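You operate a simulated robot arm through the tools that you are given. There is no shell and no other tool. Be economical: measure what you need, move in short steps, check, and stop when the job is done.

You run a simulated robot arm. Do the job below in one go: nothing can be reset, and whatever is moved stays where it is left.

Task
Plug the probe in, switch the kiln on, set heat and hold from the card and start it.
Fine: plug in before switching on; wait till the display reads COOL.

It is judged by the outcome, as a careful person would: the job done as asked, and still so three seconds after it is handed in. It fails if anything else is knocked over, pushed out of place, dropped, spilled or broken.

Robot
A 7-joint arm with a two-finger parallel gripper, fixed in place. Base frame: the origin is at the foot of the arm, x ahead of it, y to its left, z up; the work surface is at about z = 91. Readings come in cm, degrees, newtons and seconds.
With the tool pointing down near the work surface it reaches from about 24 to 68 cm from the base axis. Its first joint turns from -66.0 to 66.0 degrees. Payload 2.4 kg.
Tool frame: the origin (TCP) lies between the finger pads and is the grasp point; the fingertips stand 3 cm ahead of it; z points along the fingers, y is the line along which they close. Largest opening 9.4 cm; finger width 2.8, thickness 1; the body of the gripper, 5 by 9.6 cm, starts 5.5 cm behind the TCP.
Orientation is that of the tool frame in the base frame, as a unit quaternion [x, y, z, w]. With the fingers straight down and closing along the base's y, the tool's x points along the base's -x, its y along +y and its z along -z.

Tools
- The arm moves only by the tool servo_tool. Its argument "targets" is a list that holds one entry, the list of rows, each a list of 7 numbers: the turn, a rotation vector about the base's x, y, z in degrees, then the shift along the base's x, y, z in cm, then the gripper command, from -1 (shut) to 1 (fully open), values between in proportion. In form: [[[ax, ay, az, x, y, z, jaw], ...]]. A call has 1 to 8 rows; each row is the pose to reach, as a shift and turn from the pose commanded when the call began. A row lasts 0.2 s, in which the tool goes at most 5 cm and 8.6 degrees; a call with a longer step from one row to the next is refused whole, and so is a gripper value outside its range. A pose out of reach is approached as far as the arm can. The call stops where the force on the tool passes 70 N (or 10 N more than at its start, if that is more) or the arm is blocked; 0.2 s more then pass. The fingers move at their own pace (about 15.3 cm/s each) and stop on an object; they squeeze with about 26 N. The grip force told is the motor's: it shows also when the fingers shut on nothing. Time passes only in rows, and 0.2 s behind the last, so rows that repeat a pose let the fingers close. The reply holds the time, the measured pose of the TCP, the force on the tool along the base axes, the opening and the grip force, in the units named above and with some noise, with the torque about the TCP (base axes, N m) and any sound that the robot's microphone picked up, and new pictures: "pictures" is both (left out), scene, wrist or none.
- Cameras (640 x 400 px; columns grow to the right, rows downward): "scene" is fixed at [3.25, 47.78, 142.9]; the picture's right is [-0.78, -0.62, 0.00], its down [-0.43, 0.54, -0.72] and it looks along [0.45, -0.56, -0.70] (base axes); focal length 217 px, centre (320, 200). "wrist" rides on the gripper at [7.6, 1.4, -10.2] in the tool frame; the picture's right is [-0.18, 0.98, 0.00], its down [-0.75, -0.14, -0.64] and it looks along [-0.63, -0.12, 0.77] (tool axes); focal length 243 px, centre (320, 200). There is no depth. A picture from a camera that has moved, and an enlarged one, comes with that camera's place and axes in the base frame and with its lens.
- enlarge(camera, box): a new picture of the part [left, top, right, bottom] of that camera's present view, enlarged. The clock stands still meanwhile.
- close_job(): hands the job in; it is judged then, once.

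Go step by step. Nothing tells you positions but the pictures and the camera data: compare them with the known pose of the tool, close in by small moves and look again before you grip or let go. The budget is 120 turns and 200 pictures, counting those below and the enlarged ones. Unless the task says otherwise, let go and move clear before handing in, and close with one line.

The tools are called after "Request:" as a command line: name --argument value ..., lists and objects as JSON in quotes. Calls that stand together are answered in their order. servo_tool: Moves the arm, as the interface text tells. Its arguments: {"type":"object","properties":{"targets":{"type":"array","items":{"type":"array","items":{"type":"array","items":{"type":"number"}}}},"pictures":{"type":"string","enum":["both","scene","wrist","none"]}},"required":["targets"]} The other tools are called the same way: enlarge (camera, box) takes an enlarged picture of a part of a camera's view; close_job () hands the job in.

At the start:

```text
t: 0.0
ee_pos: [43.07, 9.16, 125.32]
tcp_rot: [-0.001, 1.0, 0.0, 0.0]
contact_force: [-0.8, -0.1, -0.4]
wrist_torque: [0.01, -0.02, -0.02]
grip_width: 9.38
finger_force: 0.1
```

scene: 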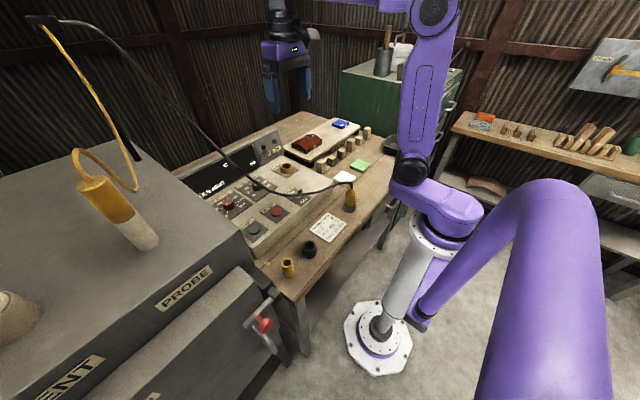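
wrist: 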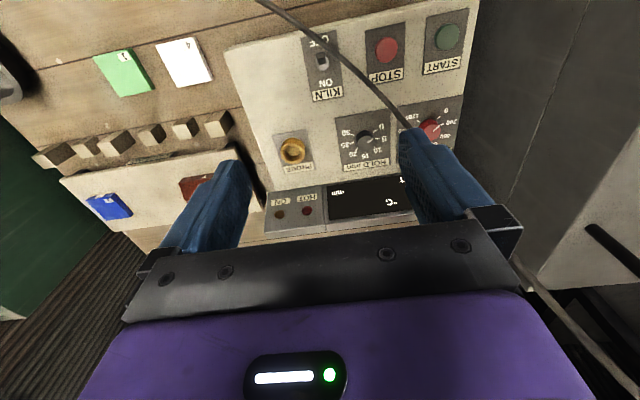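

I see the kiln control panel with a probe socket, knobs, switch and start/stop buttons, a card and a probe plug with a cable. I'll enlarge the key parts first.

Request:
enlarge --camera "scene" --box '[180, 120, 380, 245]'

Request:
enlarge --camera "scene" --box '[270, 160, 370, 285]'

Request:
enlarge --camera "wrist" --box '[220, 0, 500, 240]'

```text
3.20 times, centred on (280, 182) of scene
camera zoom: at [3.25, 47.78, 142.9], right [-0.78, -0.62, 0.0], down [-0.43, 0.54, -0.72], along [0.45, -0.56, -0.7], focal length 694 px, centre (448, 256)
```

zoom: 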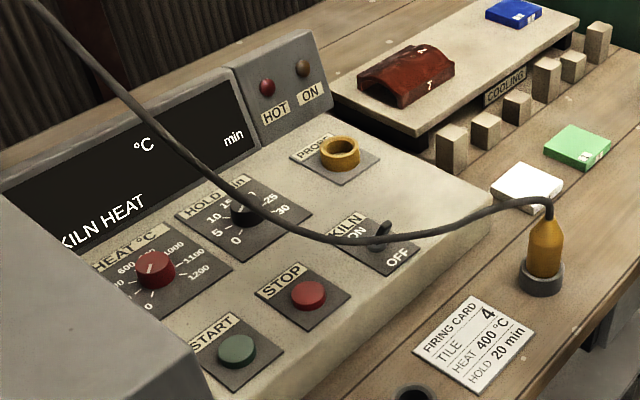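

```text
3.20 times, centred on (320, 222) of scene
camera zoom: at [3.25, 47.78, 142.9], right [-0.78, -0.62, 0.0], down [-0.43, 0.54, -0.72], along [0.45, -0.56, -0.7], focal length 694 px, centre (320, 128)
```

zoom: 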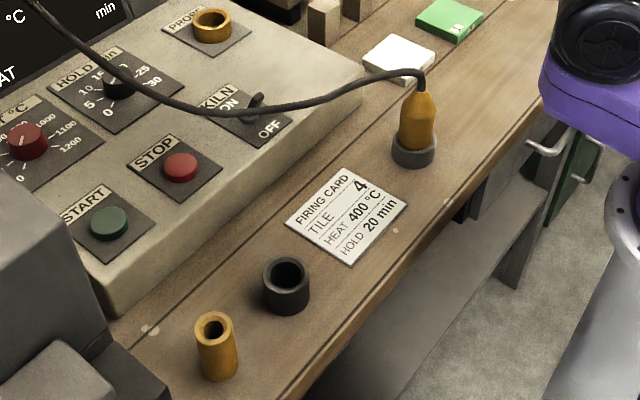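

```text
1.67 times, centred on (360, 120) of wrist
camera zoom: at [35.55, 10.64, 135.47], right [0.18, 0.98, 0.0], down [0.75, -0.14, 0.64], along [0.63, -0.12, -0.77], focal length 404 px, centre (253, 333)
```

zoom: 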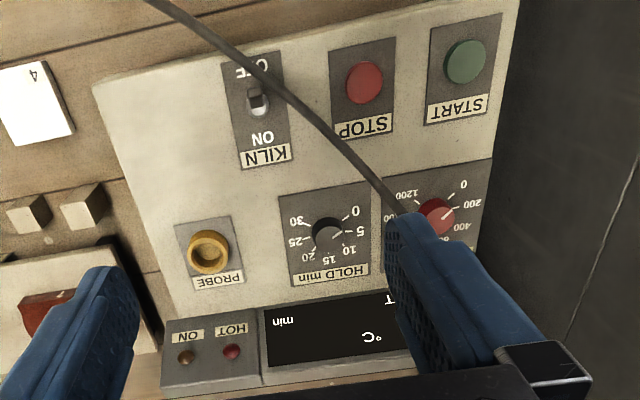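

The card reads HEAT 400 °C, HOLD 20 min. Next I'll look at the kiln side and at the cable's origin.

Request:
enlarge --camera "scene" --box '[0, 0, 200, 260]'

Request:
enlarge --camera "scene" --box '[0, 240, 300, 400]'

Request:
servo_tool --targets '[[[0, 0, 0, -4, -2, -2, 1], [0, 0, 0, -8, -4, -4, 1], [0, 0, 0, -12, -7, -6, 1]]]' --pictures "both"

```text
1.54 times, centred on (100, 130) of scene
camera zoom: at [3.25, 47.78, 142.9], right [-0.78, -0.62, 0.0], down [-0.43, 0.54, -0.72], along [0.45, -0.56, -0.7], focal length 334 px, centre (658, 308)
```

zoom: 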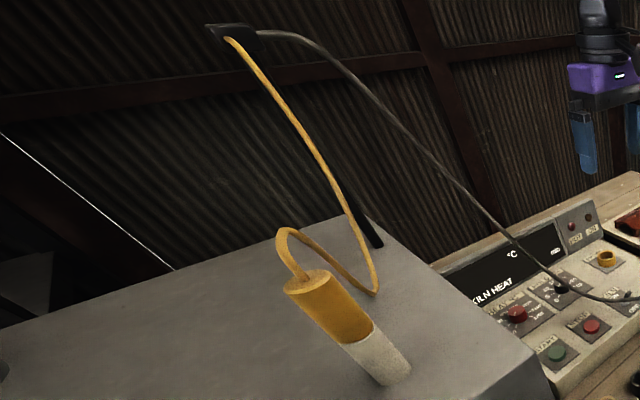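

```text
2.13 times, centred on (150, 320) of scene
camera zoom: at [3.25, 47.78, 142.9], right [-0.78, -0.62, 0.0], down [-0.43, 0.54, -0.72], along [0.45, -0.56, -0.7], focal length 463 px, centre (683, -56)
```

zoom: 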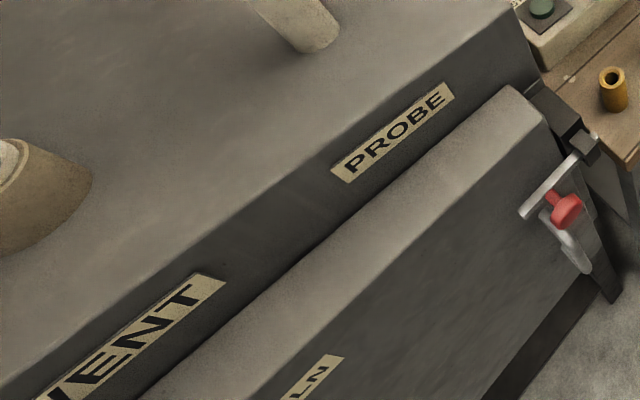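

```text
refused: row 3 steps farther than a row can; nothing moved
```

The probe lead already hangs into the kiln and its plug stands in a holder on the bench. I'll move the wrist camera so it can see the plug.

Request:
servo_tool --targets '[[[0, 0, 0, -4, -2, -1, 1], [0, 0, 0, -8, -4, -2, 1], [0, 0, 0, -12, -6, -3, 1]]]' --pictures "both"

```text
t: 0.8
ee_pos: [31.19, 3.36, 122.18]
tcp_rot: [0.0, 1.0, 0.0, 0.0]
contact_force: [-0.3, -1.1, 1.6]
wrist_torque: [-0.01, -0.05, 0.02]
grip_width: 9.42
finger_force: 0.0
camera wrist: at [23.78, 4.71, 132.3], right [0.18, 0.98, 0.0], down [0.75, -0.14, 0.64], along [0.63, -0.12, -0.77], focal length 243 px, centre (320, 200)
```

scene: 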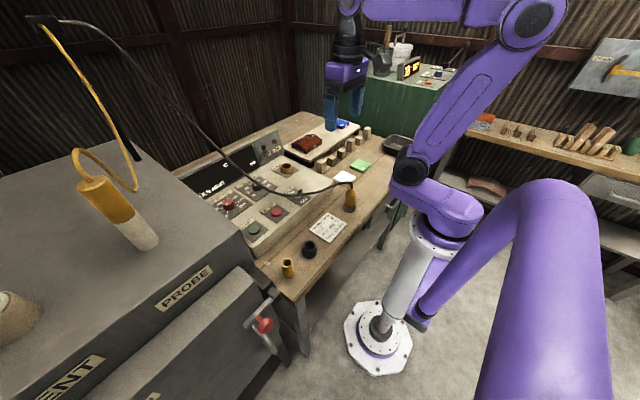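
wrist: 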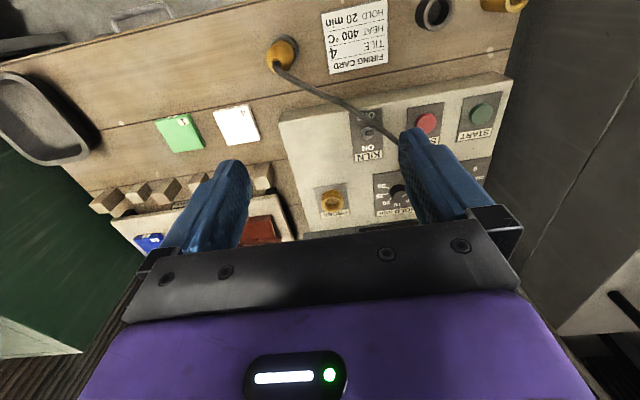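

I see the plug at roughly (29, -1), cable leaving toward +x,+y. I'll yaw about 45° so the cable passes between the fingers, and lower toward it.

Request:
servo_tool --targets '[[[0, 0, 7.5, -0.4, -0.7, -2, 1], [0, 0, 15, -0.8, -1.5, -4, 1], [0, 0, 22.5, -1.2, -2.2, -6, 1], [0, 0, 30, -1.6, -3, -8, 1], [0, 0, 37.5, -2, -3.8, -10, 1], [0, 0, 45, -2.3, -4.5, -12, 1]]]' --pictures "both"

Request:
enlarge --camera "scene" --box '[360, 40, 460, 100]'

```text
t: 2.2
ee_pos: [28.66, -1.25, 110.48]
tcp_rot: [-0.384, 0.923, 0.0, 0.001]
contact_force: [1.3, -0.1, 0.4]
wrist_torque: [0.03, 0.0, 0.06]
grip_width: 9.38
finger_force: 0.0
camera wrist: at [22.45, -5.64, 120.6], right [-0.57, 0.82, 0.0], down [0.63, 0.43, 0.64], along [0.53, 0.36, -0.77], focal length 243 px, centre (320, 200)
```

scene: 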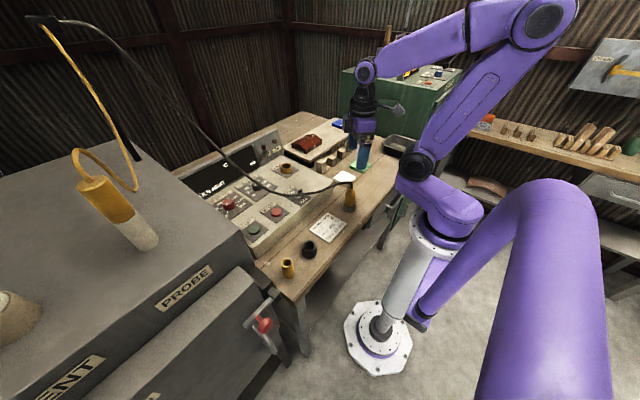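
wrist: 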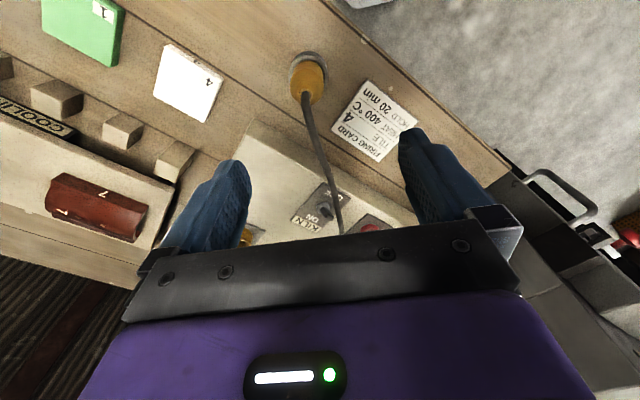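

```text
6.40 times, centred on (410, 70) of scene
camera zoom: at [3.25, 47.78, 142.9], right [-0.78, -0.62, 0.0], down [-0.43, 0.54, -0.72], along [0.45, -0.56, -0.7], focal length 1388 px, centre (-256, 1032)
```

zoom: 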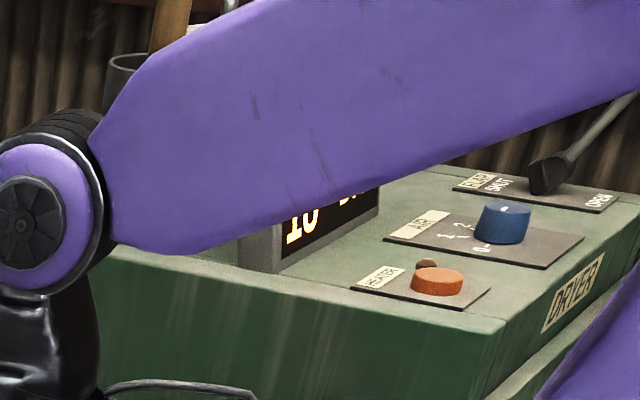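

The plug is a little off the tool axis, by my estimate at (29.4, -2.5). I'll centre over it and descend partway.

Request:
servo_tool --targets '[[[0, 0, 0, 0.7, -1.1, -1, 1], [0, 0, 0, 0.7, -1.1, -4, 1], [0, 0, 0, 0.7, -1.1, -7, 1]]]' --pictures "both"

Request:
enlarge --camera "scene" --box '[300, 120, 400, 220]'

Request:
enlarge --camera "wrist" --box '[220, 30, 420, 190]'

```text
t: 3.0
ee_pos: [29.36, -2.46, 103.34]
tcp_rot: [-0.382, 0.924, 0.0, 0.0]
contact_force: [0.0, 0.5, -0.1]
wrist_torque: [-0.04, 0.0, -0.02]
grip_width: 9.4
finger_force: 0.0
camera wrist: at [23.11, -6.75, 113.43], right [-0.56, 0.83, 0.0], down [0.63, 0.43, 0.64], along [0.53, 0.36, -0.77], focal length 243 px, centre (320, 200)
```

scene: 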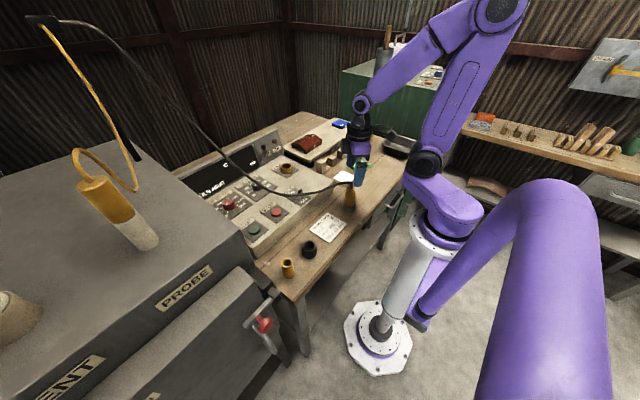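
wrist: 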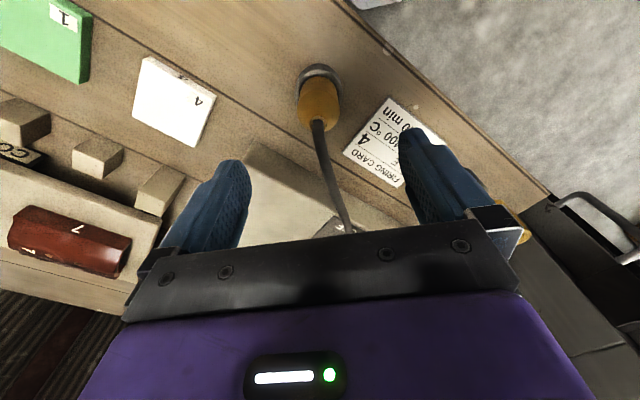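

```text
4.00 times, centred on (350, 170) of scene
camera zoom: at [3.25, 47.78, 142.9], right [-0.78, -0.62, 0.0], down [-0.43, 0.54, -0.72], along [0.45, -0.56, -0.7], focal length 868 px, centre (200, 320)
```

zoom: 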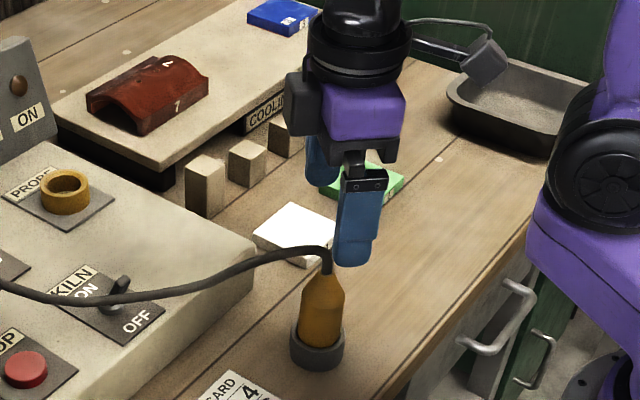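

```text
2.50 times, centred on (320, 110) of wrist
camera zoom: at [23.11, -6.75, 113.43], right [-0.56, 0.83, 0.0], down [0.63, 0.43, 0.64], along [0.53, 0.36, -0.77], focal length 606 px, centre (320, 425)
```

zoom: 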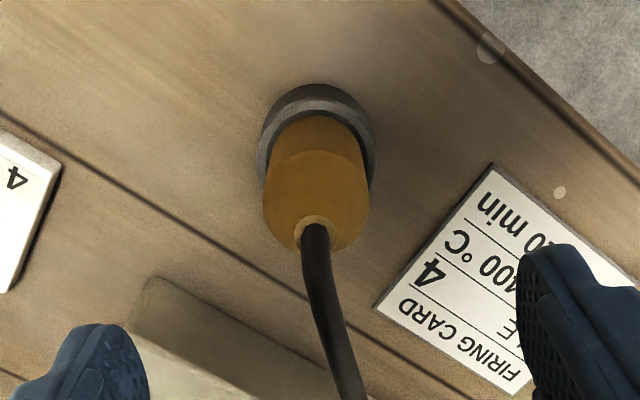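

The plug is centred sideways; I estimate it is about half a cm toward the robot. I'll lower with a small correction.

Request:
servo_tool --targets '[[[0, 0, 0, -0.4, -0.3, -2, 1], [0, 0, 0, -0.4, -0.3, -4, 1], [0, 0, 0, -0.4, -0.3, -6, 1]]]' --pictures "both"

Request:
enlarge --camera "scene" --box '[300, 120, 400, 220]'

Request:
enlarge --camera "wrist" --box '[220, 60, 420, 220]'

```text
t: 3.8
ee_pos: [28.85, -2.71, 97.26]
tcp_rot: [-0.382, 0.924, 0.0, -0.001]
contact_force: [0.5, -0.4, -0.9]
wrist_torque: [0.0, -0.01, 0.03]
grip_width: 9.4
finger_force: 0.1
camera wrist: at [22.69, -7.03, 107.39], right [-0.56, 0.83, 0.0], down [0.63, 0.43, 0.64], along [0.53, 0.36, -0.77], focal length 243 px, centre (320, 200)
```

scene: 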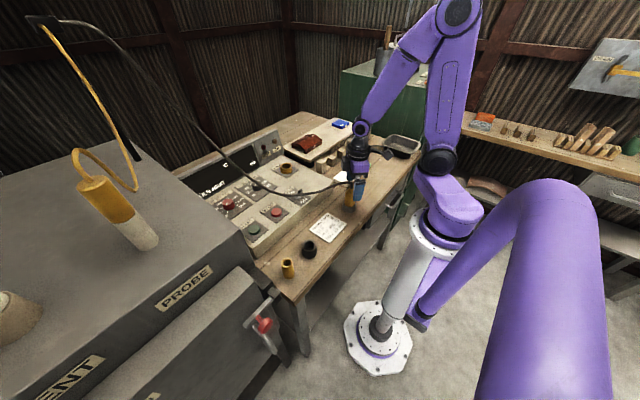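
wrist: 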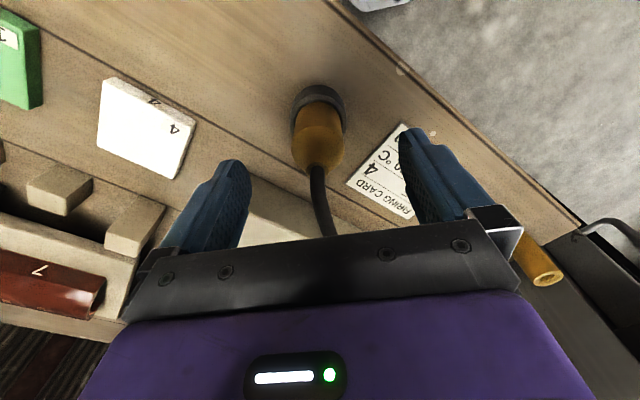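

```text
4.00 times, centred on (350, 170) of scene
camera zoom: at [3.25, 47.78, 142.9], right [-0.78, -0.62, 0.0], down [-0.43, 0.54, -0.72], along [0.45, -0.56, -0.7], focal length 868 px, centre (200, 320)
```

zoom: 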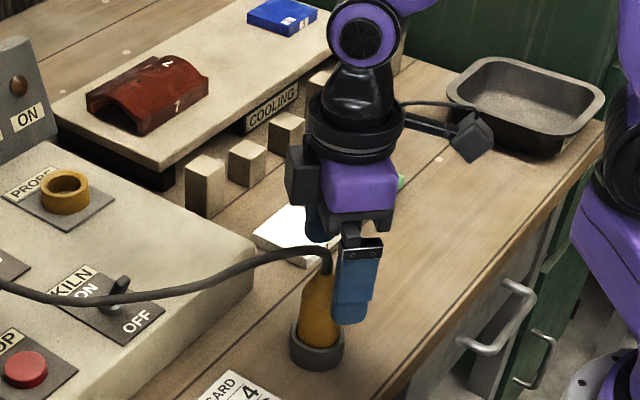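

```text
2.50 times, centred on (320, 140) of wrist
camera zoom: at [22.69, -7.03, 107.39], right [-0.56, 0.83, 0.0], down [0.63, 0.43, 0.64], along [0.53, 0.36, -0.77], focal length 606 px, centre (320, 350)
```

zoom: 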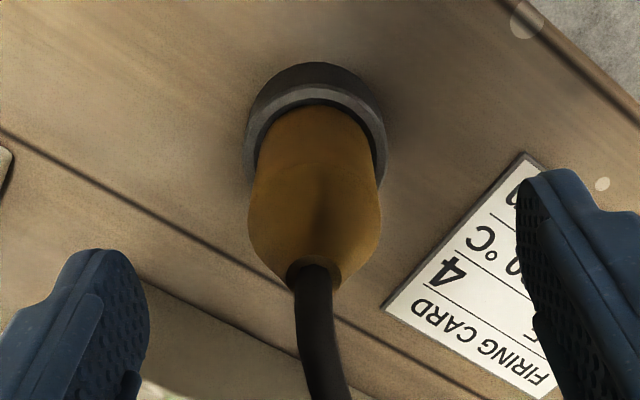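

The plug is on the tool axis with its cable exit at z≈95.3. I'll lower to z≈92 and close.

Request:
servo_tool --targets '[[[0, 0, 0, 0, -0.1, -2, 1], [0, 0, 0, -0.1, -0.1, -4, 1], [0, 0, 0, -0.1, -0.1, -5.3, 1]]]' --pictures "both"

Request:
enlarge --camera "scene" --box '[300, 120, 400, 220]'

```text
t: 4.6
ee_pos: [28.81, -2.98, 91.99]
tcp_rot: [-0.382, 0.924, 0.001, 0.0]
contact_force: [-0.1, 0.3, -0.5]
wrist_torque: [-0.04, 0.03, 0.03]
grip_width: 9.39
finger_force: 0.0
camera wrist: at [22.65, -7.25, 102.19], right [-0.56, 0.83, 0.0], down [0.63, 0.43, 0.64], along [0.53, 0.36, -0.77], focal length 243 px, centre (320, 200)
```

scene: 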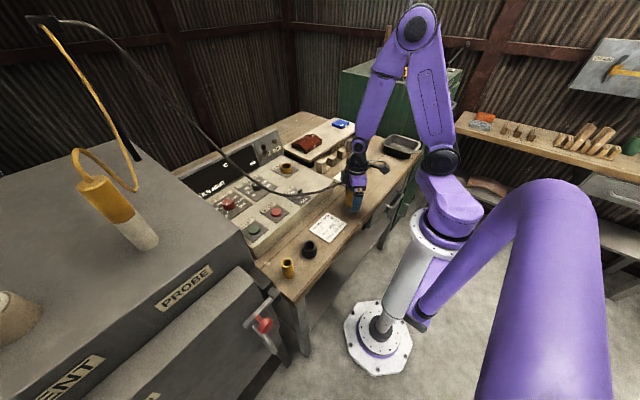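
wrist: 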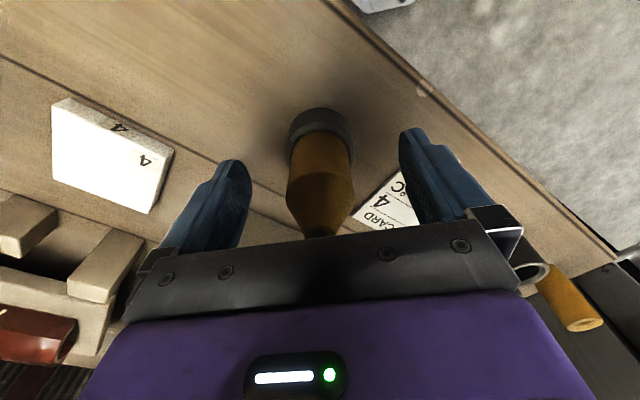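

```text
4.00 times, centred on (350, 170) of scene
camera zoom: at [3.25, 47.78, 142.9], right [-0.78, -0.62, 0.0], down [-0.43, 0.54, -0.72], along [0.45, -0.56, -0.7], focal length 868 px, centre (200, 320)
```

zoom: 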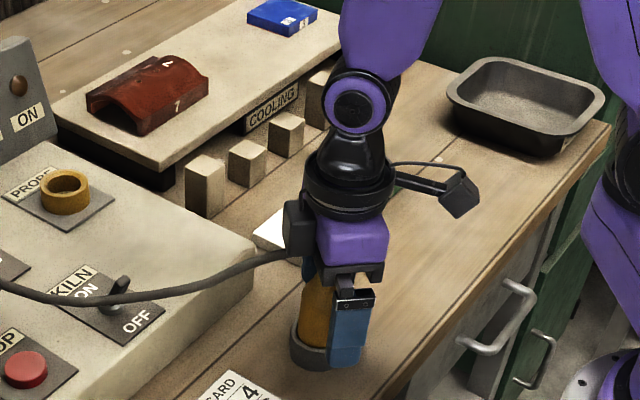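

The fingers straddle the plug body, so I'll close on it.

Request:
servo_tool --targets '[[[0, 0, 0, 0, 0, 0, -1], [0, 0, 0, 0, 0, 0, -1], [0, 0, 0, 0, 0, 0, -1]]]' --pictures "wrist"

Request:
enlarge --camera "wrist" --box '[220, 80, 420, 240]'

```text
t: 5.4
ee_pos: [28.9, -2.84, 92.0]
tcp_rot: [-0.382, 0.924, 0.0, 0.0]
contact_force: [0.6, 0.1, 0.4]
wrist_torque: [-0.02, 0.02, -0.02]
grip_width: 3.99
finger_force: 26.4
camera wrist: at [22.65, -7.25, 102.22], right [-0.56, 0.83, 0.0], down [0.63, 0.43, 0.64], along [0.53, 0.36, -0.77], focal length 243 px, centre (320, 200)
```

wrist: 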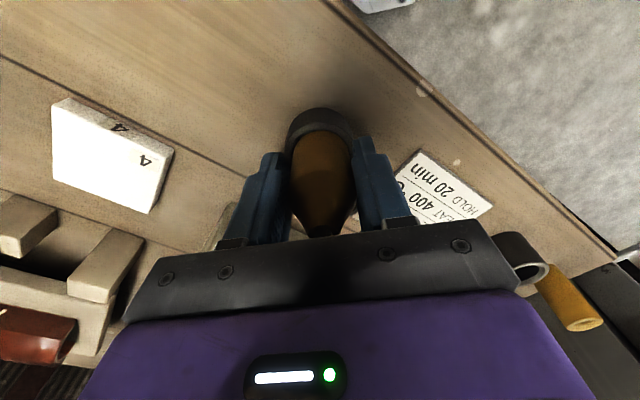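

```text
2.50 times, centred on (320, 160) of wrist
camera zoom: at [22.65, -7.25, 102.22], right [-0.56, 0.83, 0.0], down [0.63, 0.43, 0.64], along [0.53, 0.36, -0.77], focal length 606 px, centre (320, 300)
```

zoom: 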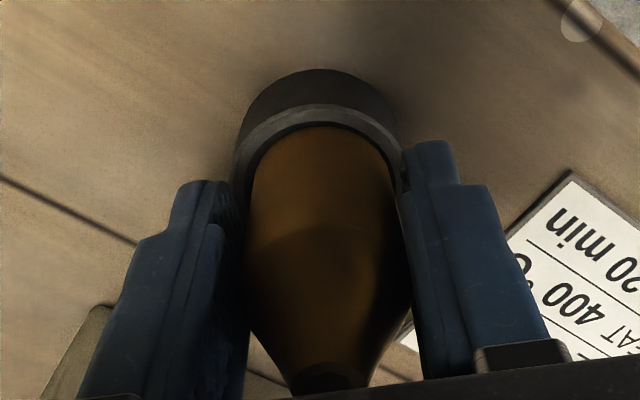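

Gripped at 4.0 cm. I'll lift straight up and see whether the plug comes out clean.

Request:
servo_tool --targets '[[[0, 0, 0, 0, 0, 1, -1], [0, 0, 0, 0, 0, 3, -1], [0, 0, 0, 0, 0, 5, -1], [0, 0, 0, 0, 0, 8, -1], [0, 0, 0, 0, 0, 11, -1], [0, 0, 0, 0, 0, 14, -1]]]' --pictures "both"

Request:
enlarge --camera "scene" --box '[270, 100, 400, 220]'

```text
t: 6.8
ee_pos: [28.8, -3.0, 105.95]
tcp_rot: [-0.383, 0.924, 0.001, 0.0]
contact_force: [0.7, 0.9, -1.1]
wrist_torque: [-0.01, -0.01, 0.01]
grip_width: 4.02
finger_force: 25.8
camera wrist: at [22.51, -7.38, 116.05], right [-0.56, 0.83, 0.0], down [0.63, 0.43, 0.64], along [0.53, 0.36, -0.77], focal length 243 px, centre (320, 200)
```

scene: 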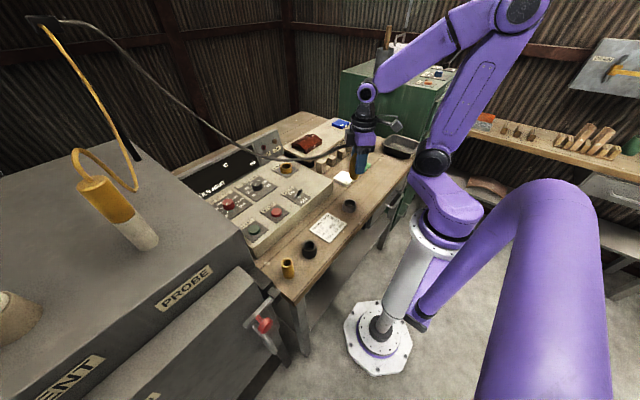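
wrist: 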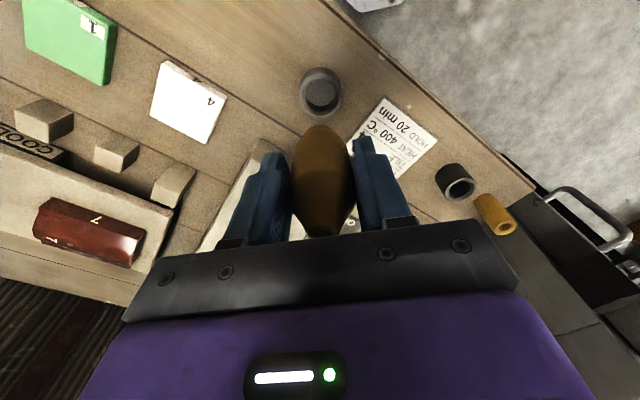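

```text
3.33 times, centred on (335, 160) of scene
camera zoom: at [3.26, 47.78, 142.9], right [-0.78, -0.62, 0.0], down [-0.43, 0.54, -0.72], along [0.45, -0.56, -0.7], focal length 723 px, centre (270, 333)
```

zoom: 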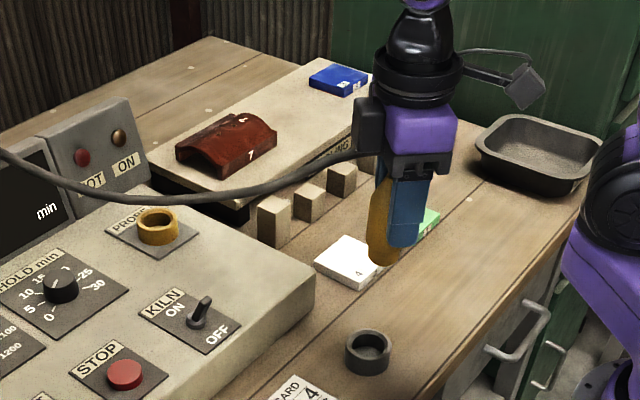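

The plug is out and held firmly. I put the socket at about (58, 0.9), top near z≈92; I'll carry the plug over to hover above it.

Request:
servo_tool --targets '[[[0, 0, 0, 4, 0.5, 0.3, -1], [0, 0, 0, 8.5, 1.1, 0.6, -1], [0, 0, 0, 13, 1.7, 1, -1], [0, 0, 0, 17.5, 2.3, 1, -1], [0, 0, 0, 22, 2.9, 1, -1], [0, 0, 0, 26, 3.4, 1, -1], [0, 0, 0, 29.2, 3.9, 1, -1]]]' --pictures "both"

Request:
enlarge --camera "scene" --box '[220, 80, 350, 200]'

Request:
enlarge --camera "wrist" --box '[220, 40, 420, 200]'

```text
t: 8.4
ee_pos: [58.27, 1.05, 106.88]
tcp_rot: [-0.383, 0.924, 0.0, -0.001]
contact_force: [-0.2, 0.2, -1.3]
wrist_torque: [0.03, 0.07, -0.04]
grip_width: 3.99
finger_force: 26.4
camera wrist: at [52.06, -3.28, 117.11], right [-0.56, 0.83, 0.0], down [0.63, 0.43, 0.64], along [0.53, 0.36, -0.77], focal length 243 px, centre (320, 200)
```

scene: 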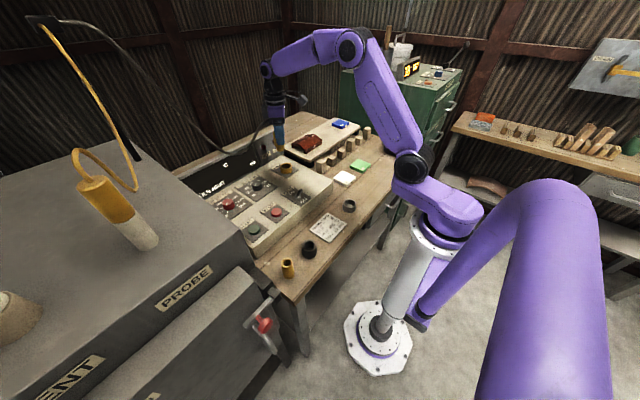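
wrist: 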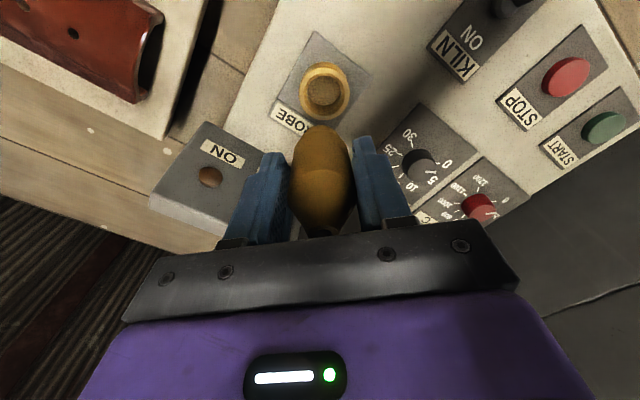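

```text
3.33 times, centred on (285, 140) of scene
camera zoom: at [3.26, 47.78, 142.9], right [-0.78, -0.62, 0.0], down [-0.43, 0.54, -0.72], along [0.45, -0.56, -0.7], focal length 723 px, centre (437, 400)
```

zoom: 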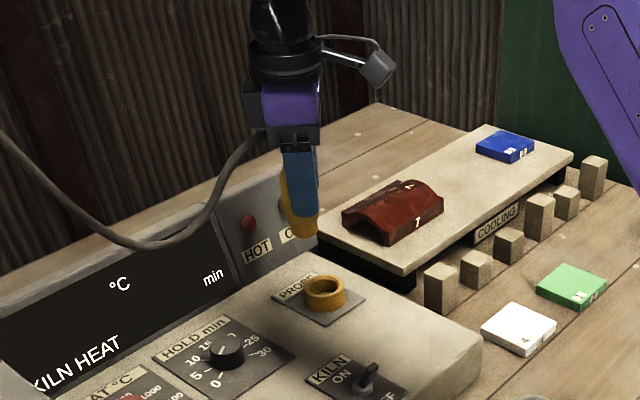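

```text
2.50 times, centred on (320, 120) of wrist
camera zoom: at [52.06, -3.28, 117.11], right [-0.56, 0.83, 0.0], down [0.63, 0.43, 0.64], along [0.53, 0.36, -0.77], focal length 606 px, centre (320, 400)
```

zoom: 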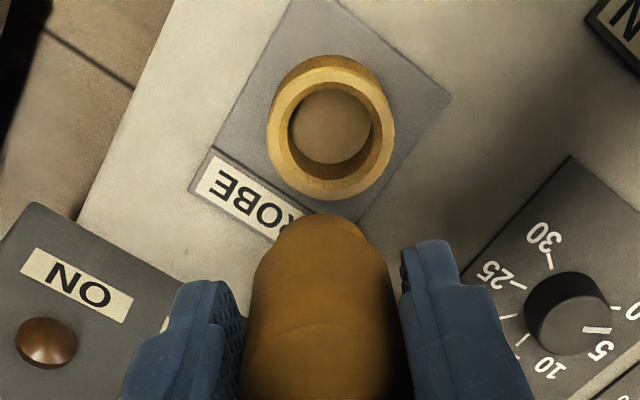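

The socket is nearly under the plug. I'll correct by a few mm and lower until the plug bottom is about 2 cm above the ring.

Request:
servo_tool --targets '[[[0, 0, 0, -0.5, 0, -2, -1], [0, 0, 0, -0.5, 0, -4, -1], [0, 0, 0, -0.5, 0, -5.5, -1]]]' --pictures "both"

Request:
enlarge --camera "scene" --box '[250, 110, 330, 200]'

Request:
enlarge --camera "wrist" --box '[260, 60, 380, 156]'

```text
t: 9.2
ee_pos: [57.67, 1.08, 101.52]
tcp_rot: [-0.383, 0.924, 0.001, -0.001]
contact_force: [-0.4, 0.0, -0.9]
wrist_torque: [-0.04, 0.02, -0.03]
grip_width: 4.01
finger_force: 25.8
camera wrist: at [51.43, -3.3, 111.64], right [-0.56, 0.83, 0.0], down [0.63, 0.43, 0.64], along [0.53, 0.36, -0.77], focal length 243 px, centre (320, 200)
```

scene: 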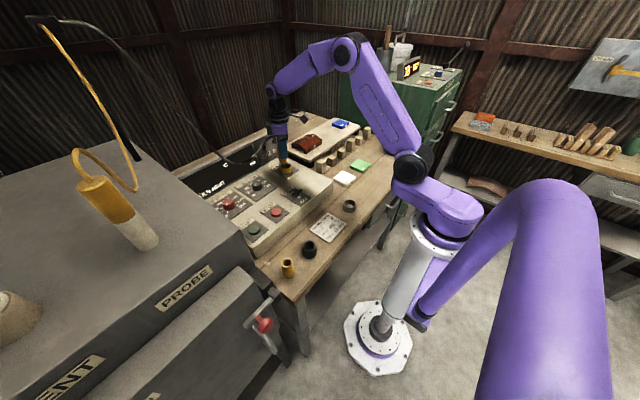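
wrist: 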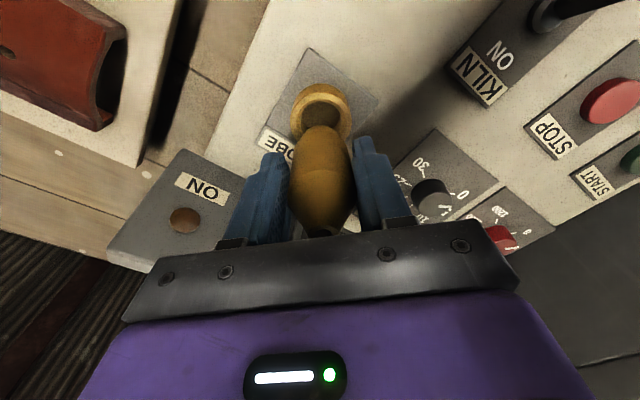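

```text
4.44 times, centred on (290, 155) of scene
camera zoom: at [3.26, 47.78, 142.9], right [-0.78, -0.62, 0.0], down [-0.43, 0.54, -0.72], along [0.45, -0.56, -0.7], focal length 964 px, centre (453, 400)
```

zoom: 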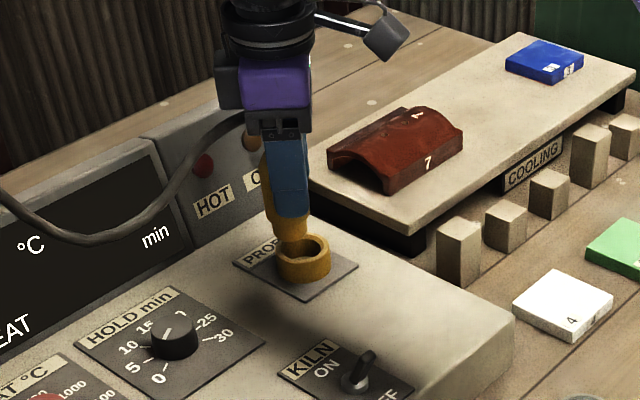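

```text
4.17 times, centred on (320, 108) of wrist
camera zoom: at [51.43, -3.3, 111.64], right [-0.56, 0.83, 0.0], down [0.63, 0.43, 0.64], along [0.53, 0.36, -0.77], focal length 1011 px, centre (320, 583)
```

zoom: 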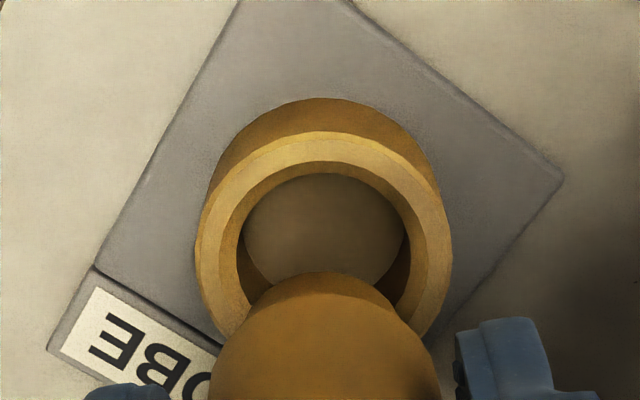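

Plug pin (~2.3 cm) and hole (~3.3 cm) line up within a couple of mm. I'll lower it in.

Request:
servo_tool --targets '[[[0, 0, 0, -0.1, -0.1, -1.5, -1], [0, 0, 0, -0.1, -0.1, -3, -1], [0, 0, 0, -0.1, -0.1, -4, -1], [0, 0, 0, -0.1, -0.1, -4.6, -1]]]' --pictures "both"

Request:
enlarge --camera "scene" --box '[250, 110, 330, 200]'

Request:
enlarge --camera "wrist" --box '[260, 60, 380, 156]'

```text
t: 10.2
ee_pos: [57.63, 1.18, 97.1]
tcp_rot: [-0.383, 0.924, -0.001, 0.003]
contact_force: [1.6, 2.4, 24.9]
wrist_torque: [0.16, 0.05, -0.02]
grip_width: 3.71
finger_force: 26.0
camera wrist: at [51.28, -3.3, 107.17], right [-0.57, 0.82, 0.0], down [0.63, 0.43, 0.65], along [0.54, 0.36, -0.76], focal length 243 px, centre (320, 200)
```

scene: 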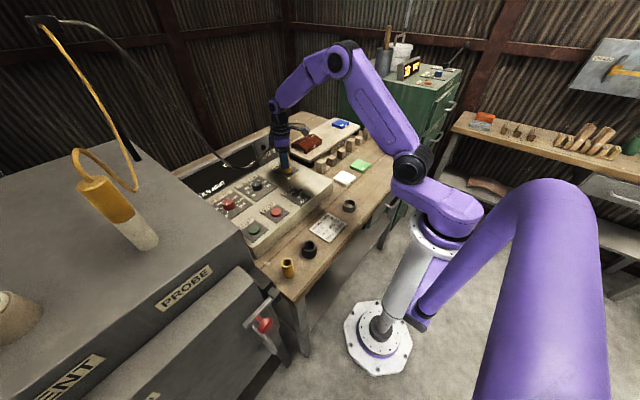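
wrist: 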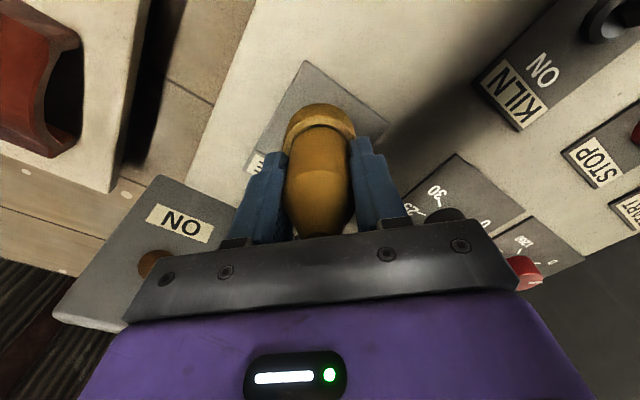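

```text
4.44 times, centred on (290, 155) of scene
camera zoom: at [3.21, 47.78, 142.9], right [-0.78, -0.62, 0.0], down [-0.43, 0.54, -0.72], along [0.45, -0.56, -0.7], focal length 964 px, centre (453, 400)
```

zoom: 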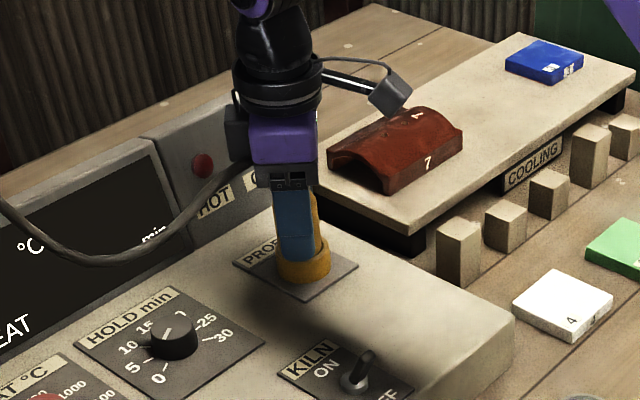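

```text
4.17 times, centred on (320, 108) of wrist
camera zoom: at [51.28, -3.3, 107.17], right [-0.57, 0.82, 0.0], down [0.63, 0.43, 0.65], along [0.54, 0.36, -0.76], focal length 1011 px, centre (320, 583)
```

zoom: 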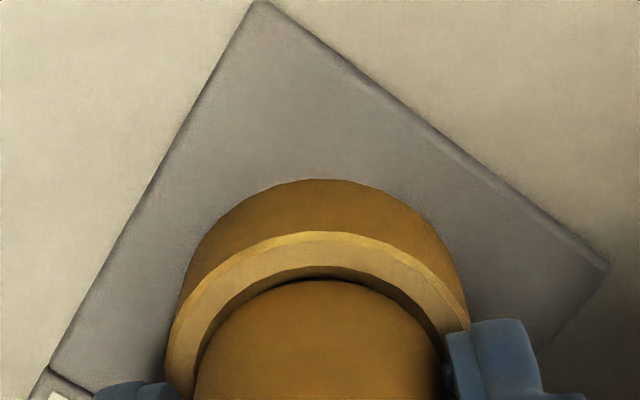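

The pin has entered and I feel about 25 N. I'll press a little further to see whether it is seated.

Request:
servo_tool --targets '[[[0, 0, 0, 0, 0, -0.3, -1], [0, 0, 0, 0, 0, -0.6, -1], [0, 0, 0, 0, 0, -0.6, -1]]]' --pictures "both"

Request:
enlarge --camera "scene" --box '[250, 110, 330, 200]'

Request:
enlarge --camera "wrist" --box '[260, 60, 380, 156]'

```text
t: 11.0
ee_pos: [57.54, 0.96, 96.71]
tcp_rot: [-0.382, 0.924, -0.001, 0.002]
contact_force: [-4.3, 1.3, 42.9]
wrist_torque: [0.2, 0.93, 0.07]
grip_width: 3.7
finger_force: 26.3
camera wrist: at [51.26, -3.32, 106.75], right [-0.56, 0.83, 0.0], down [0.63, 0.43, 0.65], along [0.53, 0.36, -0.76], focal length 243 px, centre (320, 200)
```

scene: 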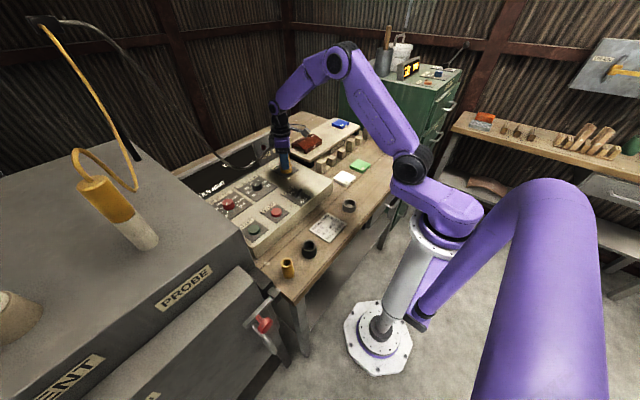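
wrist: 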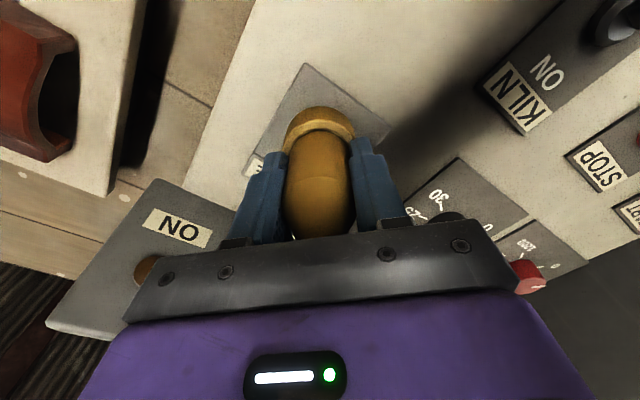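

```text
4.44 times, centred on (290, 155) of scene
camera zoom: at [3.16, 47.78, 142.9], right [-0.78, -0.62, 0.0], down [-0.43, 0.54, -0.72], along [0.45, -0.56, -0.7], focal length 964 px, centre (453, 400)
```

zoom: 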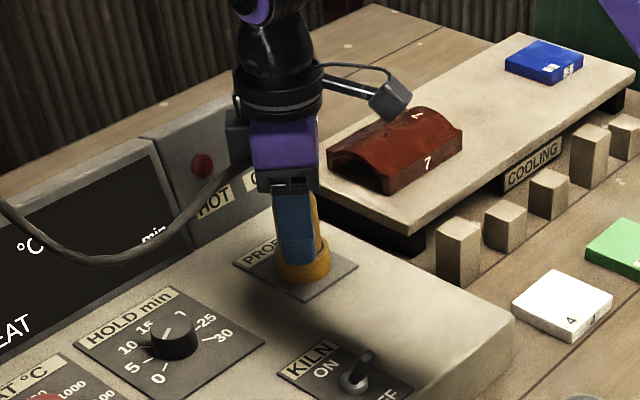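

```text
4.17 times, centred on (320, 108) of wrist
camera zoom: at [51.26, -3.32, 106.75], right [-0.56, 0.83, 0.0], down [0.63, 0.43, 0.65], along [0.53, 0.36, -0.76], focal length 1011 px, centre (320, 583)
```

zoom: 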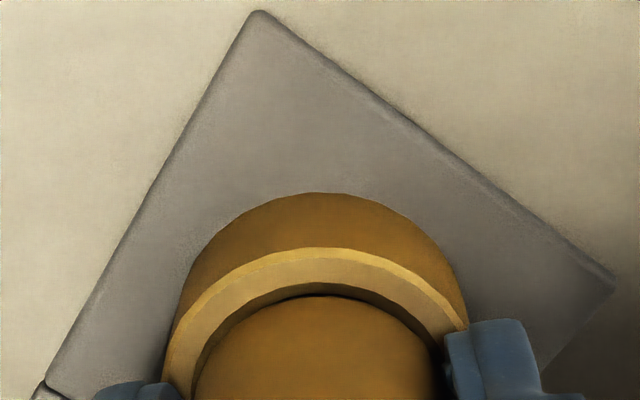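

Force rose to 43 N; I'll look closely at how the plug sits in the fingers.

Request:
enlarge --camera "wrist" --box '[240, 90, 400, 250]'

Request:
enlarge --camera "scene" --box '[265, 125, 310, 180]'

```text
2.50 times, centred on (320, 170) of wrist
camera zoom: at [51.26, -3.32, 106.75], right [-0.56, 0.83, 0.0], down [0.63, 0.43, 0.65], along [0.53, 0.36, -0.76], focal length 606 px, centre (320, 275)
```

zoom: 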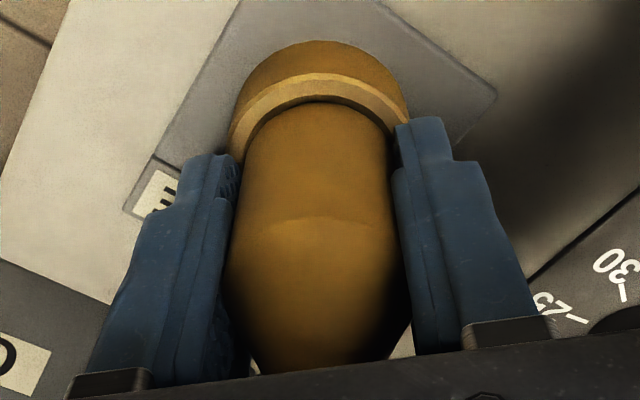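

```text
7.27 times, centred on (288, 152) of scene
camera zoom: at [3.16, 47.78, 142.9], right [-0.78, -0.62, 0.0], down [-0.43, 0.54, -0.72], along [0.45, -0.56, -0.7], focal length 1577 px, centre (556, 546)
```

zoom: 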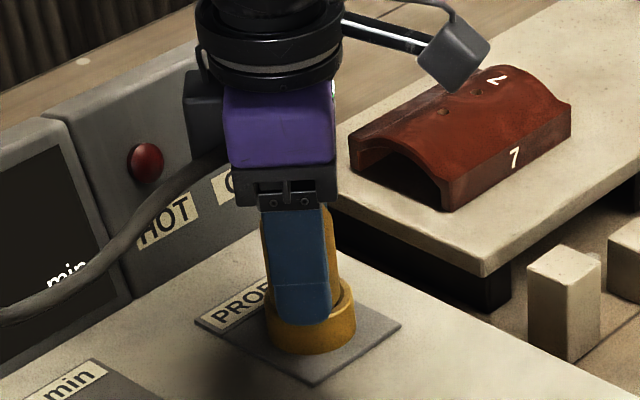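

The fingers have slid about 1 cm down the body and the body sits inside the ring. I'll ease the pressure, open and rise to inspect.

Request:
servo_tool --targets '[[[0, 0, 0, 0, 0, 0.3, -0.1], [0, 0, 0, 0, 0, 0.8, 0.3], [0, 0, 0, 0, 0, 1.5, 0.6], [0, 0, 0, 0, 0, 4, 0.8], [0, 0, 0, 0, 0, 8, 0.8], [0, 0, 0, -2, -2, 11, 0.8]]]' --pictures "both"

Request:
enlarge --camera "scene" --box '[230, 110, 330, 200]'

Request:
enlarge --camera "wrist" --box '[220, 40, 420, 200]'

```text
t: 12.4
ee_pos: [55.43, -1.05, 107.59]
tcp_rot: [-0.382, 0.924, -0.001, 0.001]
contact_force: [-0.4, 0.5, 0.1]
wrist_torque: [0.01, 0.02, 0.0]
grip_width: 8.47
finger_force: 0.1
camera wrist: at [49.13, -5.33, 117.74], right [-0.56, 0.83, 0.0], down [0.63, 0.43, 0.64], along [0.53, 0.36, -0.77], focal length 243 px, centre (320, 200)
```

scene: 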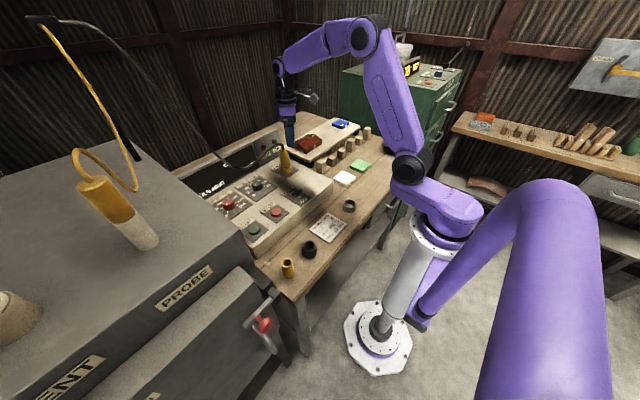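
wrist: 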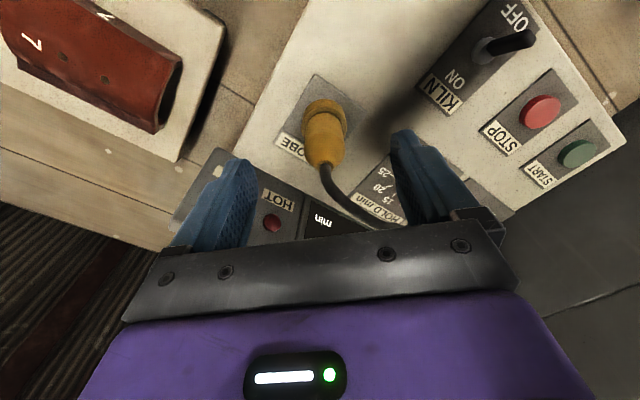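

```text
4.44 times, centred on (280, 155) of scene
camera zoom: at [3.25, 47.78, 142.9], right [-0.78, -0.62, 0.0], down [-0.43, 0.54, -0.72], along [0.45, -0.56, -0.7], focal length 964 px, centre (498, 400)
```

zoom: 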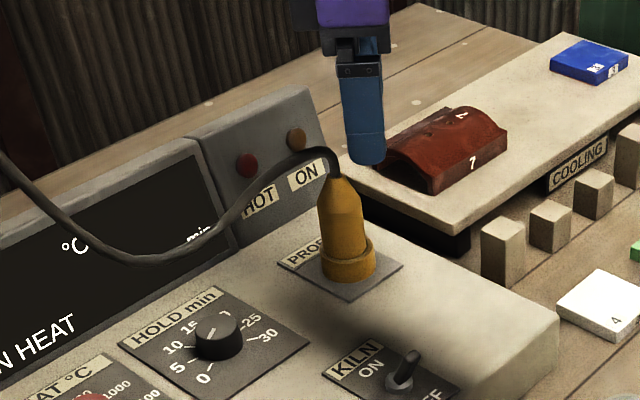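

```text
2.50 times, centred on (320, 120) of wrist
camera zoom: at [49.13, -5.33, 117.74], right [-0.56, 0.83, 0.0], down [0.63, 0.43, 0.64], along [0.53, 0.36, -0.77], focal length 606 px, centre (320, 400)
```

zoom: 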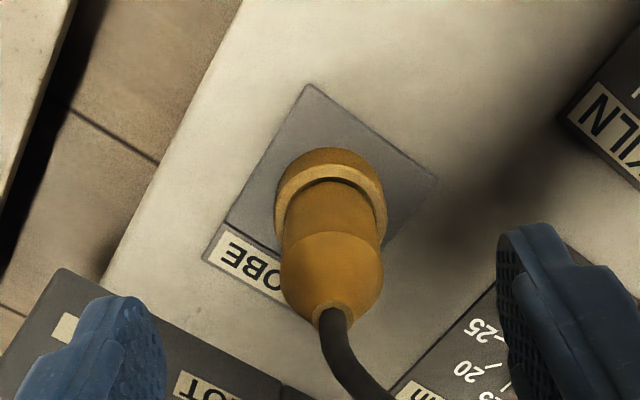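

The plug stands upright in the ring, but I must be sure it is fully home before switching on. I'll zoom in hard on its base.

Request:
enlarge --camera "scene" --box '[270, 135, 320, 185]'

Request:
enlarge --camera "wrist" --box '[290, 80, 360, 170]'

```text
8.00 times, centred on (295, 160) of scene
camera zoom: at [3.25, 47.78, 142.9], right [-0.78, -0.62, 0.0], down [-0.43, 0.54, -0.72], along [0.45, -0.56, -0.7], focal length 1735 px, centre (520, 520)
```

zoom: 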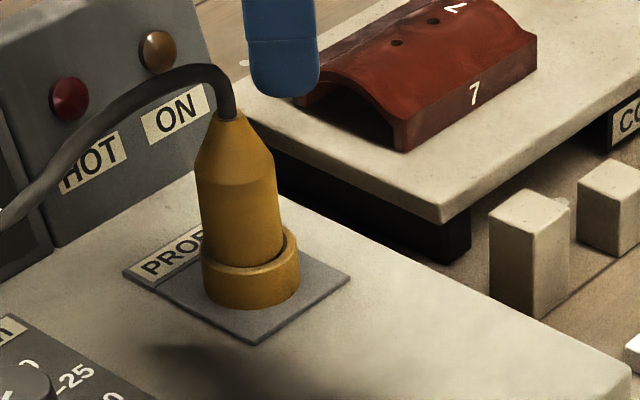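

```text
4.44 times, centred on (325, 125) of wrist
camera zoom: at [49.13, -5.33, 117.74], right [-0.56, 0.83, 0.0], down [0.63, 0.43, 0.64], along [0.53, 0.36, -0.77], focal length 1078 px, centre (298, 533)
```

zoom: 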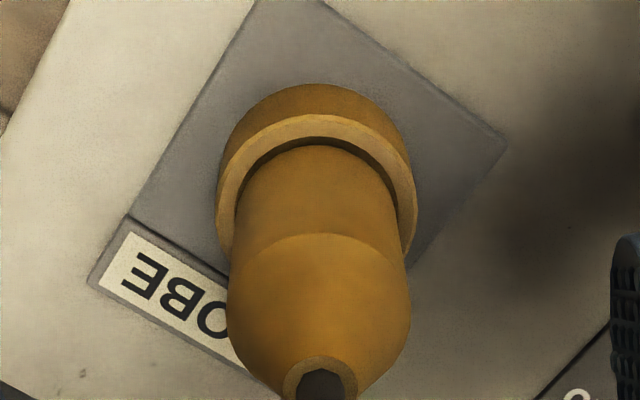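

The plug is inside the ring but leans slightly, with a small gap on the robot side. I'll regrip it, centre it and press down with a small wiggle to be sure it is home.

Request:
servo_tool --targets '[[[0, 0, 0, 2.15, 2.1, 0, 0.8], [0, 0, 0, 2.15, 2.1, -4, 0.8], [0, 0, 0, 2.15, 2.1, -8, 0.8], [0, 0, 0, 2.15, 2.1, -9.8, 0.8], [0, 0, 0, 2.15, 2.1, -9.8, -1], [0, 0, 0, 2.15, 2.1, -9.8, -1], [0, 0, 0, 2.15, 2.1, -9.8, -1]]]' --pictures "wrist"

Request:
enlarge --camera "wrist" --box '[260, 80, 380, 240]'

```text
t: 14.0
ee_pos: [57.83, 1.13, 97.45]
tcp_rot: [-0.382, 0.924, 0.001, 0.0]
contact_force: [-2.0, 1.1, -0.5]
wrist_torque: [0.09, 0.04, 0.01]
grip_width: 3.7
finger_force: 26.1
camera wrist: at [51.47, -3.22, 107.63], right [-0.56, 0.83, 0.0], down [0.63, 0.43, 0.64], along [0.53, 0.36, -0.77], focal length 243 px, centre (320, 200)
```

wrist: 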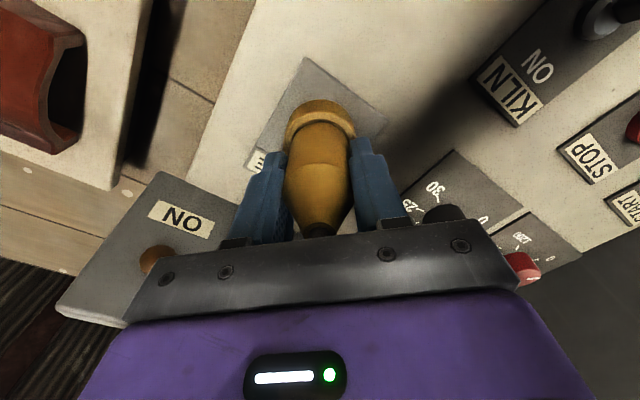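

```text
2.50 times, centred on (320, 160) of wrist
camera zoom: at [51.47, -3.22, 107.63], right [-0.56, 0.83, 0.0], down [0.63, 0.43, 0.64], along [0.53, 0.36, -0.77], focal length 606 px, centre (320, 300)
```

zoom: 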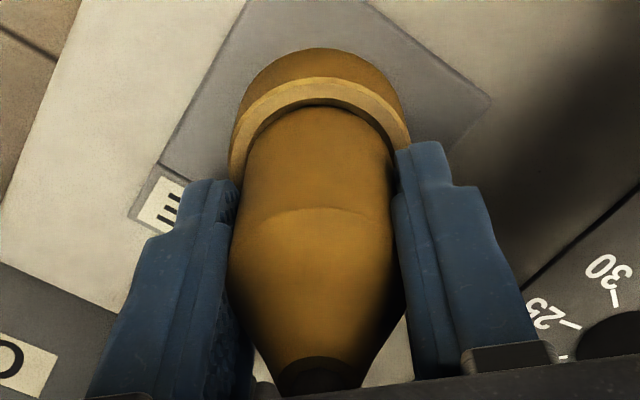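

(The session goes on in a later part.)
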